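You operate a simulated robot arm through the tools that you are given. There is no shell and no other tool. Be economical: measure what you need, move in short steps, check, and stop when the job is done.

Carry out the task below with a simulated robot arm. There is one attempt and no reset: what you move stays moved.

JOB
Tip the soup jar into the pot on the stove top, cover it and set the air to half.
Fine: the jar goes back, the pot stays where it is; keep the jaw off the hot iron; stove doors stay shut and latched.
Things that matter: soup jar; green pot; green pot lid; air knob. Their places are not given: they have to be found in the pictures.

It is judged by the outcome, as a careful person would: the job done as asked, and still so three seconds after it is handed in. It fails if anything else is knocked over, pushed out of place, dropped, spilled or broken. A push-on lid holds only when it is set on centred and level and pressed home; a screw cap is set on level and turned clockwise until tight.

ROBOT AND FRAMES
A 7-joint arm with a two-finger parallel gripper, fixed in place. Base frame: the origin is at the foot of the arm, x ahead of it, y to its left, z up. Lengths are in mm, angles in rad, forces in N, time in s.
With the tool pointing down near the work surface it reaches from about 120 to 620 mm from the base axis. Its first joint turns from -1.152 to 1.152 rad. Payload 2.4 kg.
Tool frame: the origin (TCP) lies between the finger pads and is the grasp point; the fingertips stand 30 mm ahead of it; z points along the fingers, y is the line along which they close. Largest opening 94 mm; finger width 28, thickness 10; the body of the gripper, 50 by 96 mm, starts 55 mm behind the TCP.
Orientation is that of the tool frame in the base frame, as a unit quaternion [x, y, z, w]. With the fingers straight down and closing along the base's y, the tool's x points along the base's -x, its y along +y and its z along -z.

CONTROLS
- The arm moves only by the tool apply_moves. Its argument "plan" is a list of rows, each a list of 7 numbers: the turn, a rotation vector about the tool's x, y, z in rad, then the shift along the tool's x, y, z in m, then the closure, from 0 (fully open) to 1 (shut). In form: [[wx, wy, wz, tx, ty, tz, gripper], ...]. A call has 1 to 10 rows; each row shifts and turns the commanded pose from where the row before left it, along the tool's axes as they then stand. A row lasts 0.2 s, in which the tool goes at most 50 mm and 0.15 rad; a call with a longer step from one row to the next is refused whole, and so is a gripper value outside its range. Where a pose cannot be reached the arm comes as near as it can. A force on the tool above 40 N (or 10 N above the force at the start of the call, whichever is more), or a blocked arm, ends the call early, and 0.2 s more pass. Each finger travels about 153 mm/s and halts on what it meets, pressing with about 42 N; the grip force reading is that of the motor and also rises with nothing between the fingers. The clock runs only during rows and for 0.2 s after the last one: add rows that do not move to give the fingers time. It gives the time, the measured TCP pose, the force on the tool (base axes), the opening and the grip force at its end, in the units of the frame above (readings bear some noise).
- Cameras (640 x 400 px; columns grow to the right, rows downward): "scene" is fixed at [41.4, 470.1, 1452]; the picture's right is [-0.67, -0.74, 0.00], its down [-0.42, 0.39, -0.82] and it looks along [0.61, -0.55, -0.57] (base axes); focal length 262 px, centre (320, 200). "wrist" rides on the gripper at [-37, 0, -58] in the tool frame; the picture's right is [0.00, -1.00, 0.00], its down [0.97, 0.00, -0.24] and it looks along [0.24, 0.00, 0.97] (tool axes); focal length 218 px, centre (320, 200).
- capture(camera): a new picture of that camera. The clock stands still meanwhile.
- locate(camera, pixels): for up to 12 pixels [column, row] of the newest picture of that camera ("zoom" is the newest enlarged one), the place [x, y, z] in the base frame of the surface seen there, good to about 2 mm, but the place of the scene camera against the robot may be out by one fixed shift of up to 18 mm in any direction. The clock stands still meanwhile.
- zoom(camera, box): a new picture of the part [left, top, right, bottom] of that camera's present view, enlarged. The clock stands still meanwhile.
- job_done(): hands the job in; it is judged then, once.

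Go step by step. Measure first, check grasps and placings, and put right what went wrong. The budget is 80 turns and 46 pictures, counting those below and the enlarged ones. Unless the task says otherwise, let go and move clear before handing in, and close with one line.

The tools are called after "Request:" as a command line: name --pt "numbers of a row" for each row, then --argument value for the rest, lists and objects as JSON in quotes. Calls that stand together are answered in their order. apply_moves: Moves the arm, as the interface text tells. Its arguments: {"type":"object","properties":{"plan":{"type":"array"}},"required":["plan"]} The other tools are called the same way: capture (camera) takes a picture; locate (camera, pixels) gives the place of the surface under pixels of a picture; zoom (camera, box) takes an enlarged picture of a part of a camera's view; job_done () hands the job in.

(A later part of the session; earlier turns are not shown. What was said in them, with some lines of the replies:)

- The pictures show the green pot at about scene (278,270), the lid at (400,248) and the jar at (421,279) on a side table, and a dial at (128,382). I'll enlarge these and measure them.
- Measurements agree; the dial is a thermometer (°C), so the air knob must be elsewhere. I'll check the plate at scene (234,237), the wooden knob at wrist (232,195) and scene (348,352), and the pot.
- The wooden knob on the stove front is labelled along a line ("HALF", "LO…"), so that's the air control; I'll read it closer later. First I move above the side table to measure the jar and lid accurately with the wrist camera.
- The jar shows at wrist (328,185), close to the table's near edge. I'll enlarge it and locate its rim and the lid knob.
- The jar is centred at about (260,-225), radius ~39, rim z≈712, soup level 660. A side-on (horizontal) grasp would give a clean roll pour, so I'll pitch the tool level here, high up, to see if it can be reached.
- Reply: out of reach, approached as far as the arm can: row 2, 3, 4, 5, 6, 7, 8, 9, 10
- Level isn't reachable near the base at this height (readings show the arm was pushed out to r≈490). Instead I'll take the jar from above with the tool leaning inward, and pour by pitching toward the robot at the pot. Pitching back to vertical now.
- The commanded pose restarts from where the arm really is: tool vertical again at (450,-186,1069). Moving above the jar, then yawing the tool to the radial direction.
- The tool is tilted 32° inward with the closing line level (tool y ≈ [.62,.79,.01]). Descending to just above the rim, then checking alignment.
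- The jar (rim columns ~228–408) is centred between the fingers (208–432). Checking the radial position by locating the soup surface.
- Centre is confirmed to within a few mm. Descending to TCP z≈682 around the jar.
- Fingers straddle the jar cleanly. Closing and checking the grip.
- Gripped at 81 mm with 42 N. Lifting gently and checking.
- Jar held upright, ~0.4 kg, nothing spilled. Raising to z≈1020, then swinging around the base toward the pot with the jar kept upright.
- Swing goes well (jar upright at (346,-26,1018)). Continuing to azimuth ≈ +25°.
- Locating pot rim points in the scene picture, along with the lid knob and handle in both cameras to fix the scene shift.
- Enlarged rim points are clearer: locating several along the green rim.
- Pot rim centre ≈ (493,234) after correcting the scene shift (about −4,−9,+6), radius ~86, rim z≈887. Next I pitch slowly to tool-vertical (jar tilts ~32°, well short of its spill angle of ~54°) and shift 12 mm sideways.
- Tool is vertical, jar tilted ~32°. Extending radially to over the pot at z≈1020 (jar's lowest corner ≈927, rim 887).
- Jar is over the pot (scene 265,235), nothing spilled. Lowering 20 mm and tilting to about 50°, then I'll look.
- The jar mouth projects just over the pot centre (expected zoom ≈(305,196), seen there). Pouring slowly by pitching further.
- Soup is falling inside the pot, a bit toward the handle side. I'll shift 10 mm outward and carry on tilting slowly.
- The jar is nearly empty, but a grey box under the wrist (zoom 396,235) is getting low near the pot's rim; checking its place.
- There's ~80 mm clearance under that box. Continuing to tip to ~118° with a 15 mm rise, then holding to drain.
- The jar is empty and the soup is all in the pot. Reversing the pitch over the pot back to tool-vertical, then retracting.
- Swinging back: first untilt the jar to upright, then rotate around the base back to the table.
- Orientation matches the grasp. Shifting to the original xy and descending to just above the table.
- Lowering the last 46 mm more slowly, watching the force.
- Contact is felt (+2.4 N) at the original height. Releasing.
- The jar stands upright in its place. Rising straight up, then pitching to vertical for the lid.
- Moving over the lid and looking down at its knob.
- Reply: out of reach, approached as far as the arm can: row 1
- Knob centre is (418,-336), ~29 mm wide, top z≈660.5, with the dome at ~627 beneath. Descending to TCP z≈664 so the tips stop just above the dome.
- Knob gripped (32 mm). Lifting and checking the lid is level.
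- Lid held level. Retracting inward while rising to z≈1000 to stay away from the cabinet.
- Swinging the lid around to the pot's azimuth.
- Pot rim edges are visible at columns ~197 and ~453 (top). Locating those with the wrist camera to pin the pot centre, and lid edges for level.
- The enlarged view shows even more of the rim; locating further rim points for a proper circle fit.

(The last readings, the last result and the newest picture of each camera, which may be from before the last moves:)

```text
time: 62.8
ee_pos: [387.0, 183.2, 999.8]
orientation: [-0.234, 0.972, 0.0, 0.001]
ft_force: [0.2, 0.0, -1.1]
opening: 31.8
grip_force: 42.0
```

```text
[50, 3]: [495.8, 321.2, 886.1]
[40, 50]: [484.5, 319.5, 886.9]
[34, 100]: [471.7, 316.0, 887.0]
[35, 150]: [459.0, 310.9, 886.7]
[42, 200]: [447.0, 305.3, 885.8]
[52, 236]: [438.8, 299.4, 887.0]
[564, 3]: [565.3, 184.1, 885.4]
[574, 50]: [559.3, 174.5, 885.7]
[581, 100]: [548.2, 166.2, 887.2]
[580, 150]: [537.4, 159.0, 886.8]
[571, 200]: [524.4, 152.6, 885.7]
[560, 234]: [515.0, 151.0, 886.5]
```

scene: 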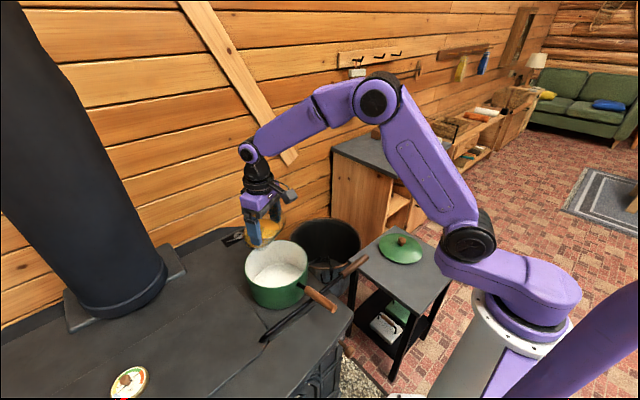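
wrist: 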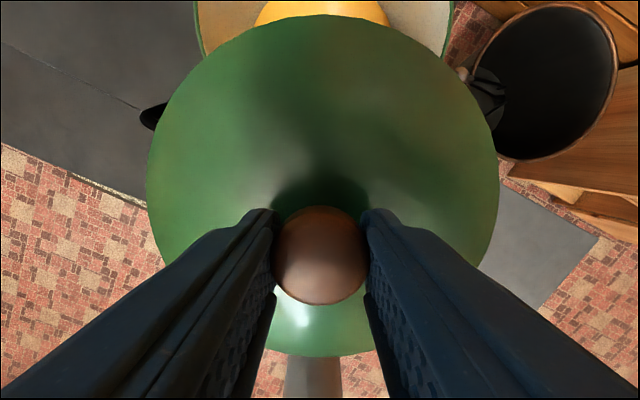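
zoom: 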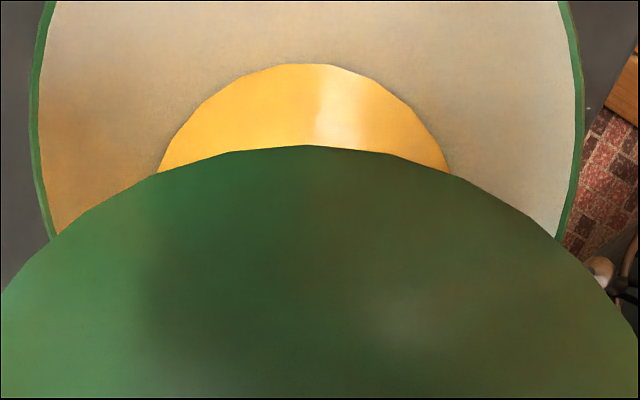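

Circle fit puts the pot centre at (496,234), rim z 886; lid is level (edges at z≈948). Extending to centre over the pot, staying high.

Request:
apply_moves --pt "0 0 0 -0.015 -0.0005 0 0.8" --pt "0 0 0 -0.025 -0.0005 0 0.8" --pt "0 0 0 -0.03 -0.0006 0 0.8" --pt "0 0 0 -0.025 -0.0006 0 0.8" --pt "0 0 0 -0.0172 -0.0006 0 0.8" --pt "0 0 0 -0.007 0 0.01 0.8" --pt "0 0 0 0 0 0.02 0.8" --pt "0 0 0 0 0 0 0.8"

Request:
zoom --camera "scene" --box '[220, 200, 360, 310]'

Request:
capture --camera "wrist"

```text
time: 64.6
ee_pos: [495.0, 232.7, 971.1]
orientation: [-0.234, 0.972, 0.001, 0.003]
ft_force: [0.0, 0.1, -1.4]
opening: 31.9
grip_force: 41.3
```

```text
3.64 times, centred on (290, 255) of scene
```

zoom: 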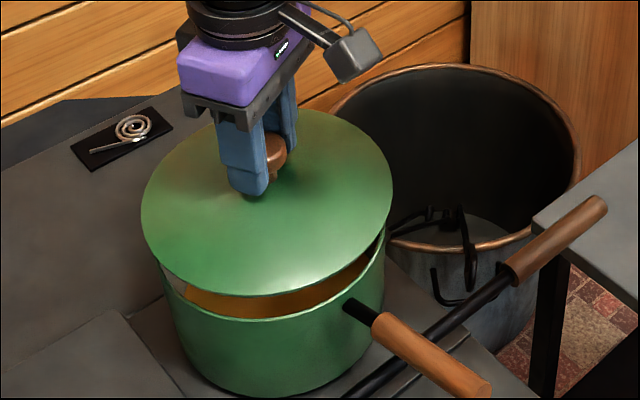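

```text
15 pictures are left
```

wrist: 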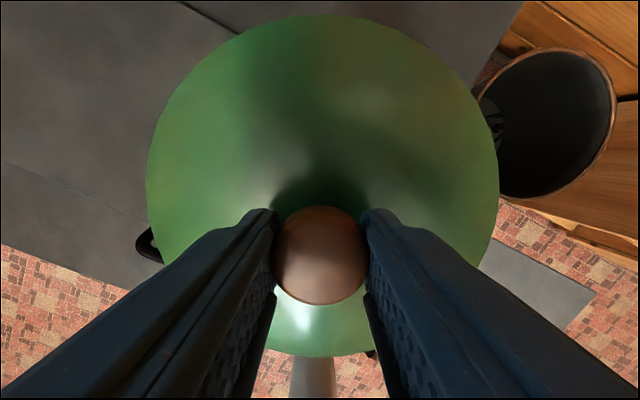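

The lid is over the pot; locating lid edge points with the same scene camera for comparison with the pot's rim fit there (≈(489,226)).

Request:
locate --camera "zoom" --pixels '[[143, 215], [190, 140], [370, 135], [391, 195], [360, 258], [290, 290], [200, 275], [152, 245], [275, 138]]'

```text
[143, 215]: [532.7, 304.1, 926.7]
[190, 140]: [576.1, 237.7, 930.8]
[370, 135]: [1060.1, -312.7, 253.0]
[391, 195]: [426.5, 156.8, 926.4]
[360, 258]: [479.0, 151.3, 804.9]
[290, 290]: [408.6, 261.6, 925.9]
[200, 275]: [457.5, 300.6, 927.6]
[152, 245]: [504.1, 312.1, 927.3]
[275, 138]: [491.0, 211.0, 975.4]
```

Both cameras agree the lid needs ~2 mm more in +y. Shifting and lowering to just above contact.

Request:
apply_moves --pt "0 0 0 -0.0007 0.0018 0 0.8" --pt "0 0 0 0 0 0.01 0.8" --pt "0 0 0 0 0 0.01 0.8" --pt "0 0 0 0 0 0.003 0.8" --pt "0 0 0 0 0 0 0.8"

```text
time: 65.8
ee_pos: [495.1, 233.9, 946.4]
orientation: [-0.235, 0.972, -0.001, 0.002]
ft_force: [-1.0, 0.6, -1.6]
opening: 32.0
grip_force: 41.6
```

Request:
apply_moves --pt "0 0 0 0 0 0.002 0.8" --pt "0 0 0 0 0 0.002 0.8" --pt "0 0 0 0 0 0.002 0.8" --pt "0 0 0 0 0 0 0.8"

```text
time: 66.8
ee_pos: [495.4, 233.2, 942.4]
orientation: [-0.234, 0.972, -0.001, 0.002]
ft_force: [-2.1, -6.0, 28.6]
opening: 31.9
grip_force: 42.2
```

Contact at z≈942 with ~29 N. Checking how the lid sits.

Request:
zoom --camera "scene" --box '[230, 215, 330, 310]'

```text
4.21 times, centred on (280, 262) of scene
```

zoom: 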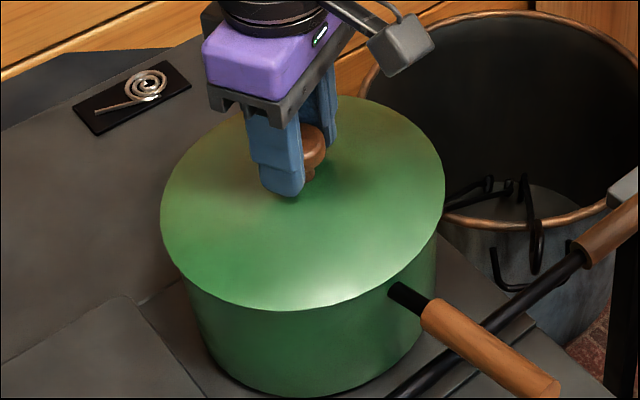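

It looks near seated; measuring edge heights around the lid (scene reads ~6–7 mm high).

Request:
locate --camera "zoom" --pixels '[[164, 215], [168, 190], [200, 285], [270, 308], [340, 296], [400, 265], [436, 220], [440, 190], [425, 150], [230, 300]]'

```text
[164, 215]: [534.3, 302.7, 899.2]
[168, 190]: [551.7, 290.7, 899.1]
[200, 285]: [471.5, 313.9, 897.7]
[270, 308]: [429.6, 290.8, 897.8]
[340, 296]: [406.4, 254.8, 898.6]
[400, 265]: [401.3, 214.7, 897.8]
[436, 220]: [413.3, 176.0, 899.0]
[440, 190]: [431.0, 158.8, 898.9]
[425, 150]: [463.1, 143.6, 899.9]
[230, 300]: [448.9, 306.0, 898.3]
```

Lid is level but its edge top is ~5 mm above the rim; pressing down gently to see whether it goes further home.

Request:
apply_moves --pt "0 0 0 0 0 0.001 0.8" --pt "0 0 0 0 0 0.001 0.8" --pt "0 0 0 0 0 0 0.8"

```text
time: 67.2
ee_pos: [497.0, 235.4, 942.7]
orientation: [-0.234, 0.972, 0.001, 0.005]
ft_force: [1.2, 0.9, 3.5]
opening: 31.6
grip_force: 42.1
stopped in row 2: the force on the tool passed its limit (the readings are from after the stop); the commanded pose is now the measured one
```

Over 40 N moved it no further, and sideways forces have relaxed. Pressing once more from this re-zeroed pose to confirm it's home.

Request:
apply_moves --pt "0 0 0 0 0 0.001 0.8" --pt "0 0 0 0 0 0.001 0.8" --pt "0 0 0 0 0 0 0.8"

```text
time: 68.0
ee_pos: [497.7, 235.6, 942.5]
orientation: [-0.234, 0.972, 0.0, 0.005]
ft_force: [-0.3, 0.8, 3.3]
opening: 31.7
grip_force: 42.1
stopped in row 3: the force on the tool passed its limit (the readings are from after the stop); the commanded pose is now the measured one
```

It's solid against the pot. Releasing and rising straight up to inspect.

Request:
apply_moves --pt "0 0 0 0 0 0 0.5" --pt "0 0 0 0 0 0 0.2" --pt "0 0 0 0 0 0 0.2" --pt "0 0 0 0 0 -0.02 0.2" --pt "0 0 0 0 0 -0.04 0.2" --pt "0 0 0 0 0 -0.04 0.2" --pt "0 0 0 0 0 0 0.2"

Request:
capture --camera "wrist"

```text
time: 69.6
ee_pos: [497.8, 236.8, 1041.8]
orientation: [-0.234, 0.972, 0.0, 0.006]
ft_force: [-0.2, -0.7, -0.1]
opening: 75.2
grip_force: 0.2
```

```text
13 pictures are left
```

wrist: 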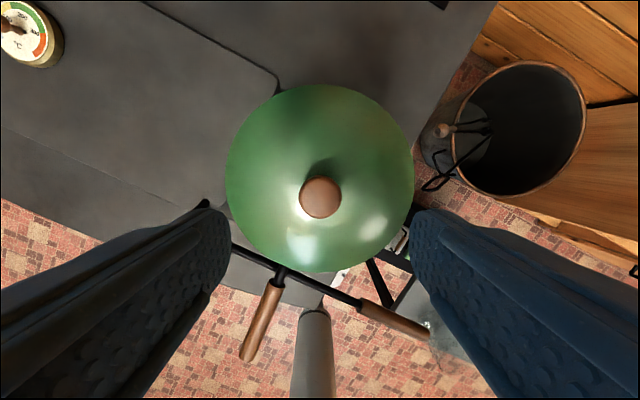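

Request:
locate --camera "wrist" --pixels '[[228, 175], [412, 175], [320, 87], [320, 269], [260, 105], [385, 110], [250, 245], [390, 245], [320, 196], [261, 330]]'

Request:
zoom --camera "scene" --box '[230, 215, 330, 310]'

```text
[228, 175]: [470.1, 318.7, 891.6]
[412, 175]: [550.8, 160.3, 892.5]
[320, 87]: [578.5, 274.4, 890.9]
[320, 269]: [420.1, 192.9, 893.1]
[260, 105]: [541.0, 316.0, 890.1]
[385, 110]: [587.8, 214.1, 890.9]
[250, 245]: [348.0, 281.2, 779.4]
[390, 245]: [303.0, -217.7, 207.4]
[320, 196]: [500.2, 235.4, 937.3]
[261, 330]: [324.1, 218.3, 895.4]
```

```text
4.21 times, centred on (280, 262) of scene
```

zoom: 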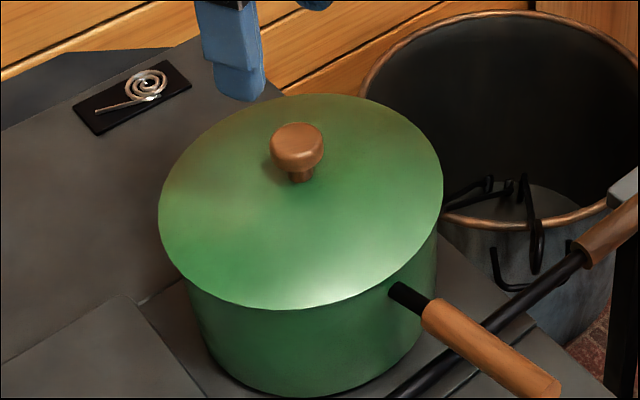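

The pot hasn't moved; lid centred at ≈(499,235) and nearly level (890–893). To be sure it's pressed home without side load, I'll press the knob's top with closed fingertips.

Request:
apply_moves --pt "0 0 0 0 0 0.02 1" --pt "0 0 0 0 0 0.02 1" --pt "0 0 0 0 0 0.018 1" --pt "0 0 0 0 0 0 1" --pt "0 0 0 0 0 0.006 1" --pt "0 0 0 0 0 0.004 1" --pt "0 0 0 0 0 0 1"

Request:
apply_moves --pt "0 0 0 0 0 0.002 1" --pt "0 0 0 0 0 0.002 1" --pt "0 0 0 0 0 0.001 1" --pt "0 0 0 0 0 0.001 1" --pt "0 0 0 0 0 0.001 1" --pt "0 0 0 0 0 0.001 1"

```text
time: 71.2
ee_pos: [496.5, 235.4, 974.5]
orientation: [-0.234, 0.972, 0.001, 0.005]
ft_force: [0.4, 0.1, 0.3]
opening: 0.0
grip_force: 33.4
```

```text
time: 72.6
ee_pos: [496.8, 235.8, 967.5]
orientation: [-0.234, 0.972, 0.0, 0.005]
ft_force: [-6.0, -1.3, 18.3]
opening: 0.0
grip_force: 32.8
```

Request:
apply_moves --pt "0 0 0 0 0 0.001 1" --pt "0 0 0 0 0 0.001 1" --pt "0 0 0 0 0 0.001 1" --pt "0 0 0 0 0 0 1"

```text
time: 73.0
ee_pos: [496.6, 235.1, 967.8]
orientation: [-0.235, 0.972, 0.001, 0.006]
ft_force: [-1.4, -1.1, 6.1]
opening: 0.1
grip_force: 32.9
stopped in row 2: the force on the tool passed its limit (the readings are from after the stop); the commanded pose is now the measured one
```

Pressing made no change: the lid is home. Rising, and moving back toward the stove front to look at the air knob.

Request:
apply_moves --pt "0 0 0 0 0 -0.03 1" --pt "0 0 0 0 0 -0.04 0.8" --pt "0 0 0 0.045 0 0 0.5" --pt "0 0 0 0.045 0 0 0.3" --pt "0 0 0 0.045 0 0 0.3" --pt "0 0 0 0.045 0 0 0.3" --pt "0 0 0 0.045 0 0 0.3" --pt "0 0 0 0 0 0 0.3"

Request:
zoom --camera "scene" --box '[300, 330, 360, 370]'

Request:
capture --camera "wrist"

```text
time: 74.8
ee_pos: [292.9, 132.8, 1033.3]
orientation: [-0.234, 0.972, 0.001, 0.007]
ft_force: [-0.1, -0.9, -0.4]
opening: 66.0
grip_force: 0.0
```

```text
10.00 times, centred on (330, 350) of scene
```

zoom: 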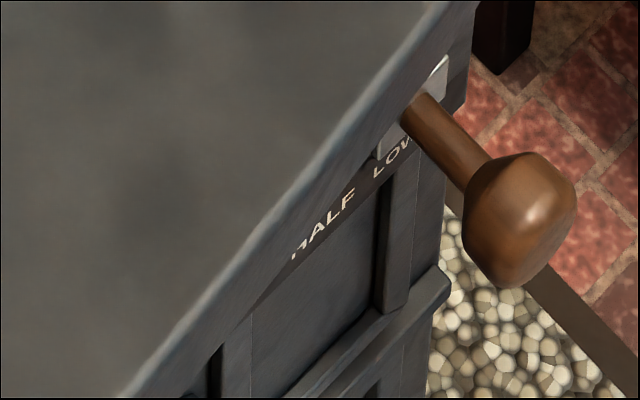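

```text
10 pictures are left
```

wrist: 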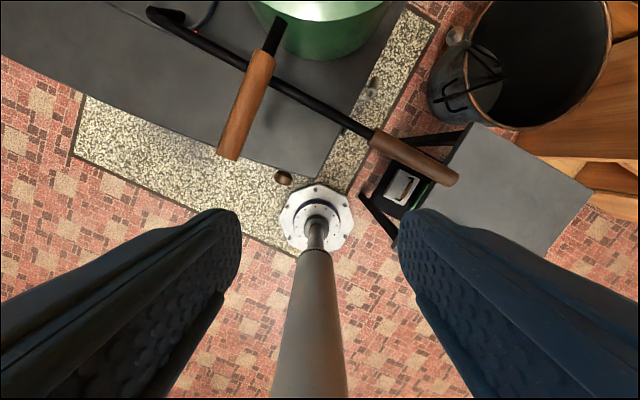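

It's a slide knob in a slot: the labels run "… HALF  LOW" from left to right, and it's now at LOW (or below). Measuring the labels and shaft.

Request:
locate --camera "zoom" --pixels '[[297, 250], [328, 222], [352, 195], [378, 172], [396, 156], [410, 143], [384, 150], [441, 68], [418, 112], [470, 165], [520, 200], [520, 270]]'

Request:
locate --camera "wrist" --pixels '[[284, 178], [277, 174], [292, 178], [320, 177], [230, 158], [284, 186], [270, 155]]'

```text
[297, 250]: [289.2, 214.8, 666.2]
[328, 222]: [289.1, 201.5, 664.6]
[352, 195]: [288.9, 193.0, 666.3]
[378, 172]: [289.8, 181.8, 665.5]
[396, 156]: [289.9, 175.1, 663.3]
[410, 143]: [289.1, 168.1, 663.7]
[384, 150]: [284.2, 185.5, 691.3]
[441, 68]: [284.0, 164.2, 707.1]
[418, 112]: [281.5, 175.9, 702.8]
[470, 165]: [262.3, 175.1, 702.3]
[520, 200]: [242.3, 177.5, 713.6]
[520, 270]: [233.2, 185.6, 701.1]
```

```text
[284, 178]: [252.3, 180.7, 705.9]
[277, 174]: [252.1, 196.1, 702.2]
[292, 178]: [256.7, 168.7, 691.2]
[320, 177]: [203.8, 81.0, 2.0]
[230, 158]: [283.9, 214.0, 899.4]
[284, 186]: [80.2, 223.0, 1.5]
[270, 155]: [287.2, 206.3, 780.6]
```

The knob is at LOW (shaft y≈184 in robot terms), centre ≈(253,182,692); HALF is ~28 mm to its left (+y). I'll come at it low from the gap right of the stove, so first move there and turn the tool to face +x.

Request:
apply_moves --pt "0 0 0 0.011 -0.0377 0 0.3" --pt "0 0 0 0.011 -0.0377 0 0.3" --pt "0 0 0 0.011 -0.0377 0 0.3" --pt "0 0 0 0.011 -0.0377 0 0.3" --pt "0 0 0 0.011 -0.0377 0 0.3" --pt "0 0 0.12 0 0 0 0.3" --pt "0 0 0.12 0 0 0 0.3" --pt "0 0 0.12 0 0 0 0.3" --pt "0 0 0.113 0 0 0 0.3" --pt "0 0 0 0 0 0 0.3"

Request:
apply_moves --pt "0 0 0 0 0 0.045 0.3" --pt "0 0 0 0 0 0.045 0.3" --pt "0 0 0 0 0 0.045 0.3" --pt "0 0 0 0 0 0.045 0.3" --pt "0 0 0 0 0 0.045 0.3" --pt "0 0 0 0 0 0.025 0.3" --pt "0 0 0 0 0 0 0.3"

```text
time: 77.0
ee_pos: [332.8, -59.6, 1032.7]
orientation: [0.0, 1.0, 0.001, 0.005]
ft_force: [0.1, 0.2, -0.5]
opening: 65.8
grip_force: 0.0
```

```text
time: 78.7
ee_pos: [337.3, -62.2, 785.6]
orientation: [0.003, 1.0, 0.001, 0.006]
ft_force: [-6.1, -20.4, 26.1]
opening: 65.8
grip_force: 0.0
```

A force of (−6,−20,26) N appeared: something was touched. Looking before moving on.

Request:
capture --camera "scene"

```text
9 pictures are left
```

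scene: 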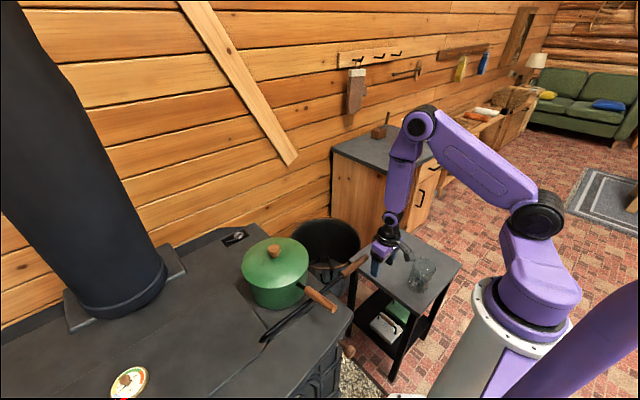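

The gripper touched near the poker's handle tip (scene 366,258). Measuring both on this picture.

Request:
locate --camera "scene" --pixels '[[366, 257], [362, 260], [350, 269], [340, 277], [300, 308], [265, 341], [376, 267], [384, 250]]'

Request:
zoom --camera "scene" --box '[340, 220, 420, 290]'

```text
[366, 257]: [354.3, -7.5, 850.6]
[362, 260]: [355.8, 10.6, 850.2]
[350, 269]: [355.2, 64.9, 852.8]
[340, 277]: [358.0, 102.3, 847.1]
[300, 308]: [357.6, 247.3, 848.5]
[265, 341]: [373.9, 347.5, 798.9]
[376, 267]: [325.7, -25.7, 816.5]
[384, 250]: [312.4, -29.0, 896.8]
```

```text
5.71 times, centred on (380, 255) of scene
```

zoom: 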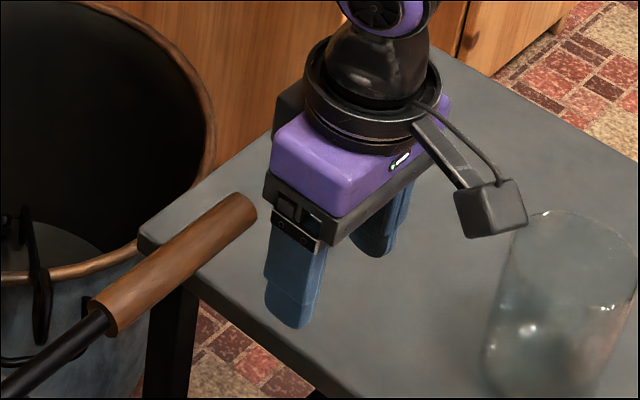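

The gripper body's edge is touching the poker handle's end; the poker hasn't visibly moved (tip still at 366,257). Backing away up and to −y.

Request:
apply_moves --pt "0 0 0 0 -0.005 -0.008 0.3" --pt "0 0 0 0 -0.01 -0.01 0.3" --pt "0 0 0 0.01 -0.015 0 0.3" --pt "0 0 0 0 0 0 0.3"

Request:
zoom --camera "scene" --box '[230, 215, 390, 315]'

```text
time: 79.7
ee_pos: [327.8, -89.5, 803.4]
orientation: [0.0, 1.0, 0.002, 0.007]
ft_force: [0.0, -0.2, -0.3]
opening: 65.9
grip_force: 0.1
```

```text
4.00 times, centred on (310, 265) of scene
```

zoom: 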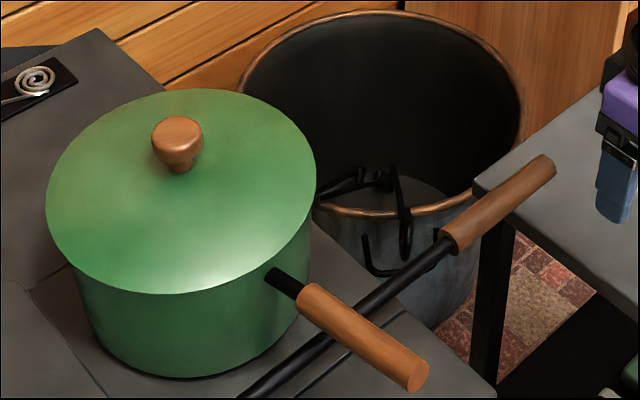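

Clear, and the poker is back as it was. Now trying the outward tilt (0.6 rad) here in free space to see if it's reachable.

Request:
apply_moves --pt "0 -0.15 0 0 0 0 0.3" --pt "0 -0.15 0 0 0 0 0.3" --pt "0 -0.15 0 0 0 0 0.3" --pt "0 -0.15 0 0 0 0 0.3" --pt "0 0 0 0 0 0 0.3"

```text
time: 80.8
ee_pos: [326.2, -89.3, 803.4]
orientation: [0.001, 0.954, 0.002, 0.301]
ft_force: [0.2, 0.2, 0.6]
opening: 65.8
grip_force: 0.0
```

The 35° tilt is fine at this height. Plan: nudge the knob leftwards with closed fingers. Moving to (243,-65,760) and looking at the stove front for anything in the way.

Request:
apply_moves --pt "0 0 0 0.031 0.0083 -0.0041 1" --pt "0 0 0 0.031 0.0083 -0.0041 1" --pt "0 0 0 0.031 0.0083 -0.0041 1" --pt "0 0 0 0 0 0 1" --pt "0 0 0 0 0 0 1"

Request:
capture --camera "wrist"

```text
time: 82.0
ee_pos: [242.4, -65.3, 757.2]
orientation: [0.0, 0.954, 0.003, 0.3]
ft_force: [-0.1, -0.5, 0.7]
opening: 0.3
grip_force: 33.6
```

```text
6 pictures are left
```

wrist: 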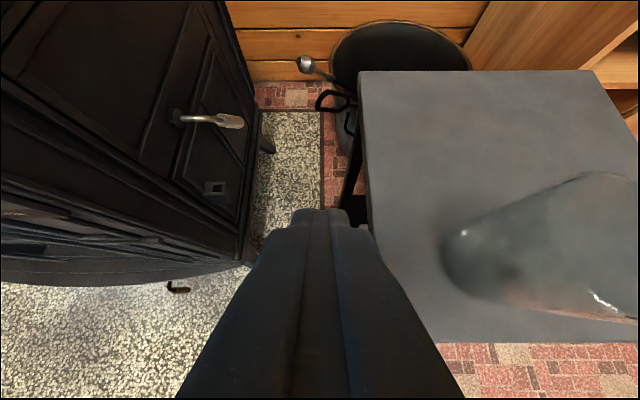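

I see a small handle at (178,287) near the front of the stove. Measuring it and the front face.

Request:
locate --camera "wrist" --pixels '[[175, 290], [186, 290], [100, 275], [40, 270], [10, 280], [15, 213], [60, 255], [100, 220], [20, 245]]'

```text
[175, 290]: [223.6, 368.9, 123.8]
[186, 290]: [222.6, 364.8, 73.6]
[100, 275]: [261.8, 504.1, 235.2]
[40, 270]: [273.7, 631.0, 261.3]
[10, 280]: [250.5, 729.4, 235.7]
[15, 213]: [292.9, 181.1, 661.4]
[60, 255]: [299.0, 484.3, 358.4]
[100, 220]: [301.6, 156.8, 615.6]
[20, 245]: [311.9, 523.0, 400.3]
```

That handle is far below (z<240), and the front is at x≈293–300. Moving along in front of the stove to y≈110 at z≈702, then taking a look at the scale.

Request:
apply_moves --pt "0 0 0 0.0079 0.035 0.0113 1" --pt "0 0 0 0.0079 0.035 0.0113 1" --pt "0 0 0 0.0079 0.035 0.0113 1" --pt "0 0 0 0.0079 0.035 0.0113 1" --pt "0 0 0 0 0.035 0 1" --pt "0 0 0 0 0 0 1"

Request:
capture --camera "wrist"

```text
time: 83.5
ee_pos: [242.3, 111.3, 703.9]
orientation: [0.0, 0.954, 0.003, 0.301]
ft_force: [0.3, -0.5, -0.2]
opening: 0.0
grip_force: 33.0
```

```text
5 pictures are left
```

wrist: 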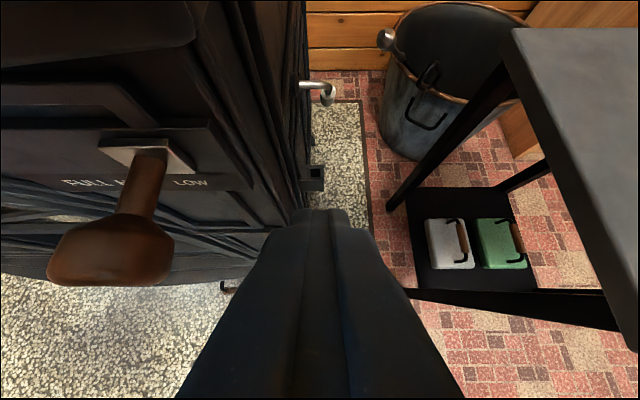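

FULL, HALF (partly hidden) and LOW are visible under the slot. Locating the letters, plate, shaft and knob.

Request:
locate --camera "wrist" --pixels '[[63, 181], [87, 182], [112, 183], [116, 184], [174, 183], [190, 183], [207, 184], [100, 148], [193, 168], [150, 155], [173, 250], [110, 245]]'

Request:
zoom --camera "wrist" --box '[40, 110, 240, 235]'

```text
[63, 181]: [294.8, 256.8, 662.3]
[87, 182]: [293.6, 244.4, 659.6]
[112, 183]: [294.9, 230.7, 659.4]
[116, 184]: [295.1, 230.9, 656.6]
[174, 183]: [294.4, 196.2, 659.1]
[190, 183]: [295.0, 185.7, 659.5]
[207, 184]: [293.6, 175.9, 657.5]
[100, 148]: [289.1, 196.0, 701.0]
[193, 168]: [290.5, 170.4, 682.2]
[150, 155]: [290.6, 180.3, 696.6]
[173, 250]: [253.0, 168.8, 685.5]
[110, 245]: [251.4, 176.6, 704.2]
```

```text
3.20 times, centred on (140, 172) of wrist
```

zoom: 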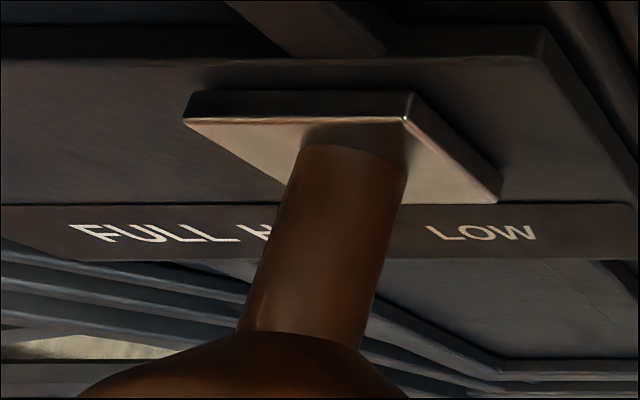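

Label centres: FULL y≈243, LOW y≈186, so HALF is y≈214.5; the knob's now at ≈184.5. Approaching its right side and feeling for contact.

Request:
apply_moves --pt "0 0 0 0 0.022 0 1" --pt "0 0 0 0 0.018 0 1" --pt "0 0 0 0 0.003 0 1" --pt "0 0 0 0 0.002 0 1" --pt "0 0 0 0 0 0 1"

```text
time: 84.7
ee_pos: [242.2, 157.0, 704.1]
orientation: [0.001, 0.954, 0.003, 0.301]
ft_force: [0.3, 0.2, 0.4]
opening: 0.0
grip_force: 32.8
```

Request:
apply_moves --pt "0 0 0 0 0.002 0 1" --pt "0 0 0 0 0.002 0 1" --pt "0 0 0 0 0.002 0 1" --pt "0 0 0 0 0 0 1"

```text
time: 85.7
ee_pos: [242.3, 161.7, 704.3]
orientation: [0.001, 0.954, 0.001, 0.301]
ft_force: [2.2, -3.9, -1.6]
opening: 0.0
grip_force: 33.3
```

Contact (−3.9 N in y). Pushing on slowly.

Request:
apply_moves --pt "0 0 0 0 0.002 0 1" --pt "0 0 0 0 0.003 0 1" --pt "0 0 0 0 0.003 0 1" --pt "0 0 0 0 0.003 0 1" --pt "0 0 0 0 0.003 0 1" --pt "0 0 0 0 0 0 1"

```text
time: 87.0
ee_pos: [241.9, 176.6, 703.1]
orientation: [0.001, 0.954, 0.001, 0.3]
ft_force: [0.1, -0.1, 0.8]
opening: 0.0
grip_force: 33.0
```

It moved easily. Checking the knob's place against the labels.

Request:
zoom --camera "wrist" --box '[60, 90, 320, 253]'

```text
2.45 times, centred on (190, 172) of wrist
```

zoom: 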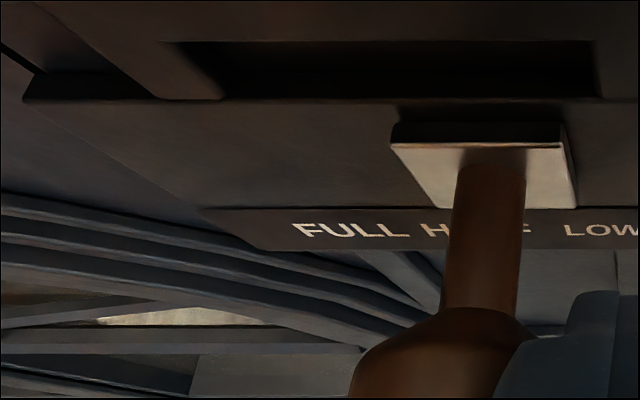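

Request:
locate --camera "zoom" --pixels '[[297, 230], [408, 230], [424, 230], [530, 229], [568, 229], [636, 229], [393, 146], [561, 145], [575, 200], [420, 195], [460, 180], [523, 180]]'

```text
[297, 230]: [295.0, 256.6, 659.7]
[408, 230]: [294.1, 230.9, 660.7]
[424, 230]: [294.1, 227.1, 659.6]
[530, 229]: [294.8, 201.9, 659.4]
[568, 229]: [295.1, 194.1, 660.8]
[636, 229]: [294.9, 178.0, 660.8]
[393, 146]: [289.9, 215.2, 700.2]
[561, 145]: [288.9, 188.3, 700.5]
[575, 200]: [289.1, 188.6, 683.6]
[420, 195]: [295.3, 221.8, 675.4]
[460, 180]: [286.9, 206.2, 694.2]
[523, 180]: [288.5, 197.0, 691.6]
```

The pointer plate spans y 188.4–215.2, centre 201.8; HALF is centred at 214.5. Pushing a further ~13 mm.

Request:
apply_moves --pt "0 0 0 0 0.003 0 1" --pt "0 0 0 0 0.003 0 1" --pt "0 0 0 0 0.003 0 1" --pt "0 0 0 0 0.002 0 1" --pt "0 0 0 0 0.0015 0 1" --pt "0 0 0 0 0 0 1"

Request:
zoom --camera "wrist" --box '[60, 90, 320, 253]'

Request:
locate --camera "zoom" --pixels '[[393, 146], [400, 148], [555, 146], [561, 146], [568, 190], [575, 200], [460, 180], [523, 180], [575, 229], [565, 229], [420, 229], [410, 229]]'

```text
time: 88.5
ee_pos: [242.7, 189.8, 705.2]
orientation: [0.0, 0.954, 0.002, 0.301]
ft_force: [0.6, -1.2, -0.2]
opening: 0.0
grip_force: 33.5
```

```text
2.45 times, centred on (190, 172) of wrist
```

zoom: 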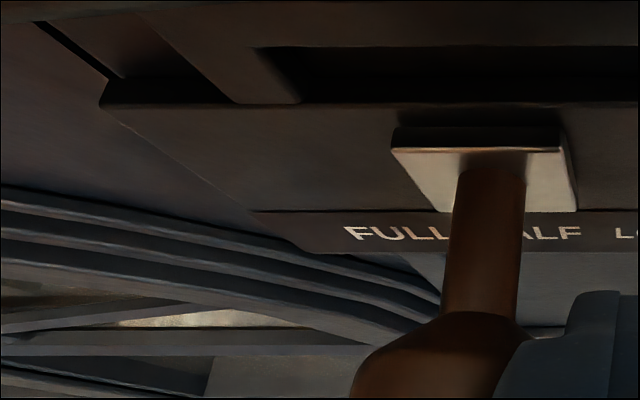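

```text
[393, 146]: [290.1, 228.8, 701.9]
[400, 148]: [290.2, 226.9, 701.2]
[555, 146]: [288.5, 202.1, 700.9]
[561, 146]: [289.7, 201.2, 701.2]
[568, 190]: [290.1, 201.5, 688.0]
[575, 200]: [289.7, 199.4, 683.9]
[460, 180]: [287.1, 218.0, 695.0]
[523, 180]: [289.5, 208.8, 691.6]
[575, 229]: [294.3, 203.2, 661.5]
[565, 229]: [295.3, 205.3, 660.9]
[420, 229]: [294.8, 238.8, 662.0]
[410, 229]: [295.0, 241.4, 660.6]
```

The plate now spans 201.2–228.8, centred at 215.0, right on HALF (214.5). Backing off to the right the way I came and then up.

Request:
apply_moves --pt "0 0 0 0 -0.01 0 1" --pt "0 0 0 0 -0.03 0 1" --pt "0 0 0 0 -0.04 0 1" --pt "0 0 0 0 -0.04 0 1" --pt "0 0 0 -0.0079 -0.035 -0.0113 1" --pt "0 0 0 -0.0079 -0.035 -0.0113 1" --pt "0 0 0 -0.0079 -0.035 -0.0113 1" --pt "0 0 0 -0.0079 -0.03 -0.0113 1" --pt "0 0 0 0 0 0 1"

Request:
capture --camera "scene"

```text
time: 90.5
ee_pos: [243.7, -66.9, 759.2]
orientation: [0.001, 0.954, 0.002, 0.301]
ft_force: [-0.1, -0.2, -0.6]
opening: 0.0
grip_force: 33.2
```

```text
1 pictures are left
```

scene: 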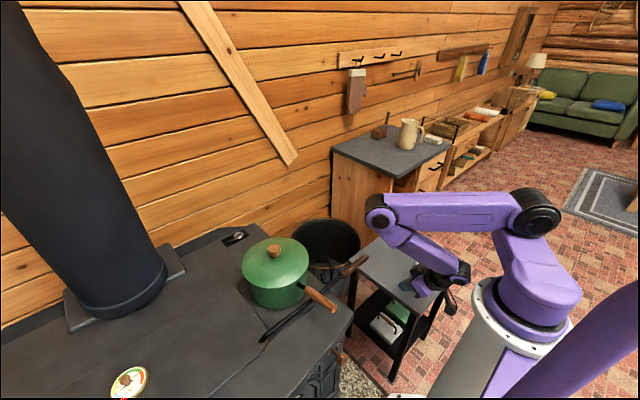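

Pot, lid and poker look right; the arm hides the jar. Raising the arm clear and using the last picture to check the jar.

Request:
apply_moves --pt "0 0 0 -0.02 0 -0.028 1" --pt "0 0 0 -0.0225 0 -0.032 1" --pt "0 0 0 -0.0225 0 -0.032 1" --pt "0 0.1 0 -0.0225 0 -0.032 1" --pt "0 0.15 0 0 0 -0.04 0.8" --pt "0 0.15 0 0 0 -0.04 0.6" --pt "0 0.15 0 0 0 -0.04 0.5" --pt "0 0 0 0 0 -0.04 0.5" --pt "0 0 0 0 0 0 0.5"

Request:
zoom --camera "scene" --box '[240, 200, 480, 370]'

```text
time: 92.5
ee_pos: [269.8, -13.5, 967.9]
orientation: [0.0, 1.0, 0.002, 0.03]
ft_force: [-0.2, 0.2, -0.1]
opening: 47.1
grip_force: 0.0
out of reach, approached as far as the arm can: row 1, 2, 3, 4, 5, 6, 7
```

```text
2.35 times, centred on (360, 285) of scene
```

zoom: 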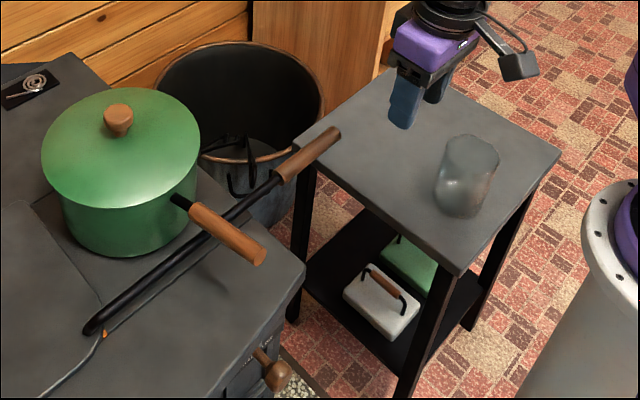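

The last picture shows the jar upright and empty in its place, the lid on the pot, the poker where it was, and the air knob at HALF. The arm is clear, so I'm handing in.

Request:
job_done

```text
The job is handed in.
```

The soup is in the pot, the lid is pressed on, the empty jar is back in its place and the air knob is at HALF. The gripper touched the end of the poker handle once on the way, and the poker looks to be where it was.
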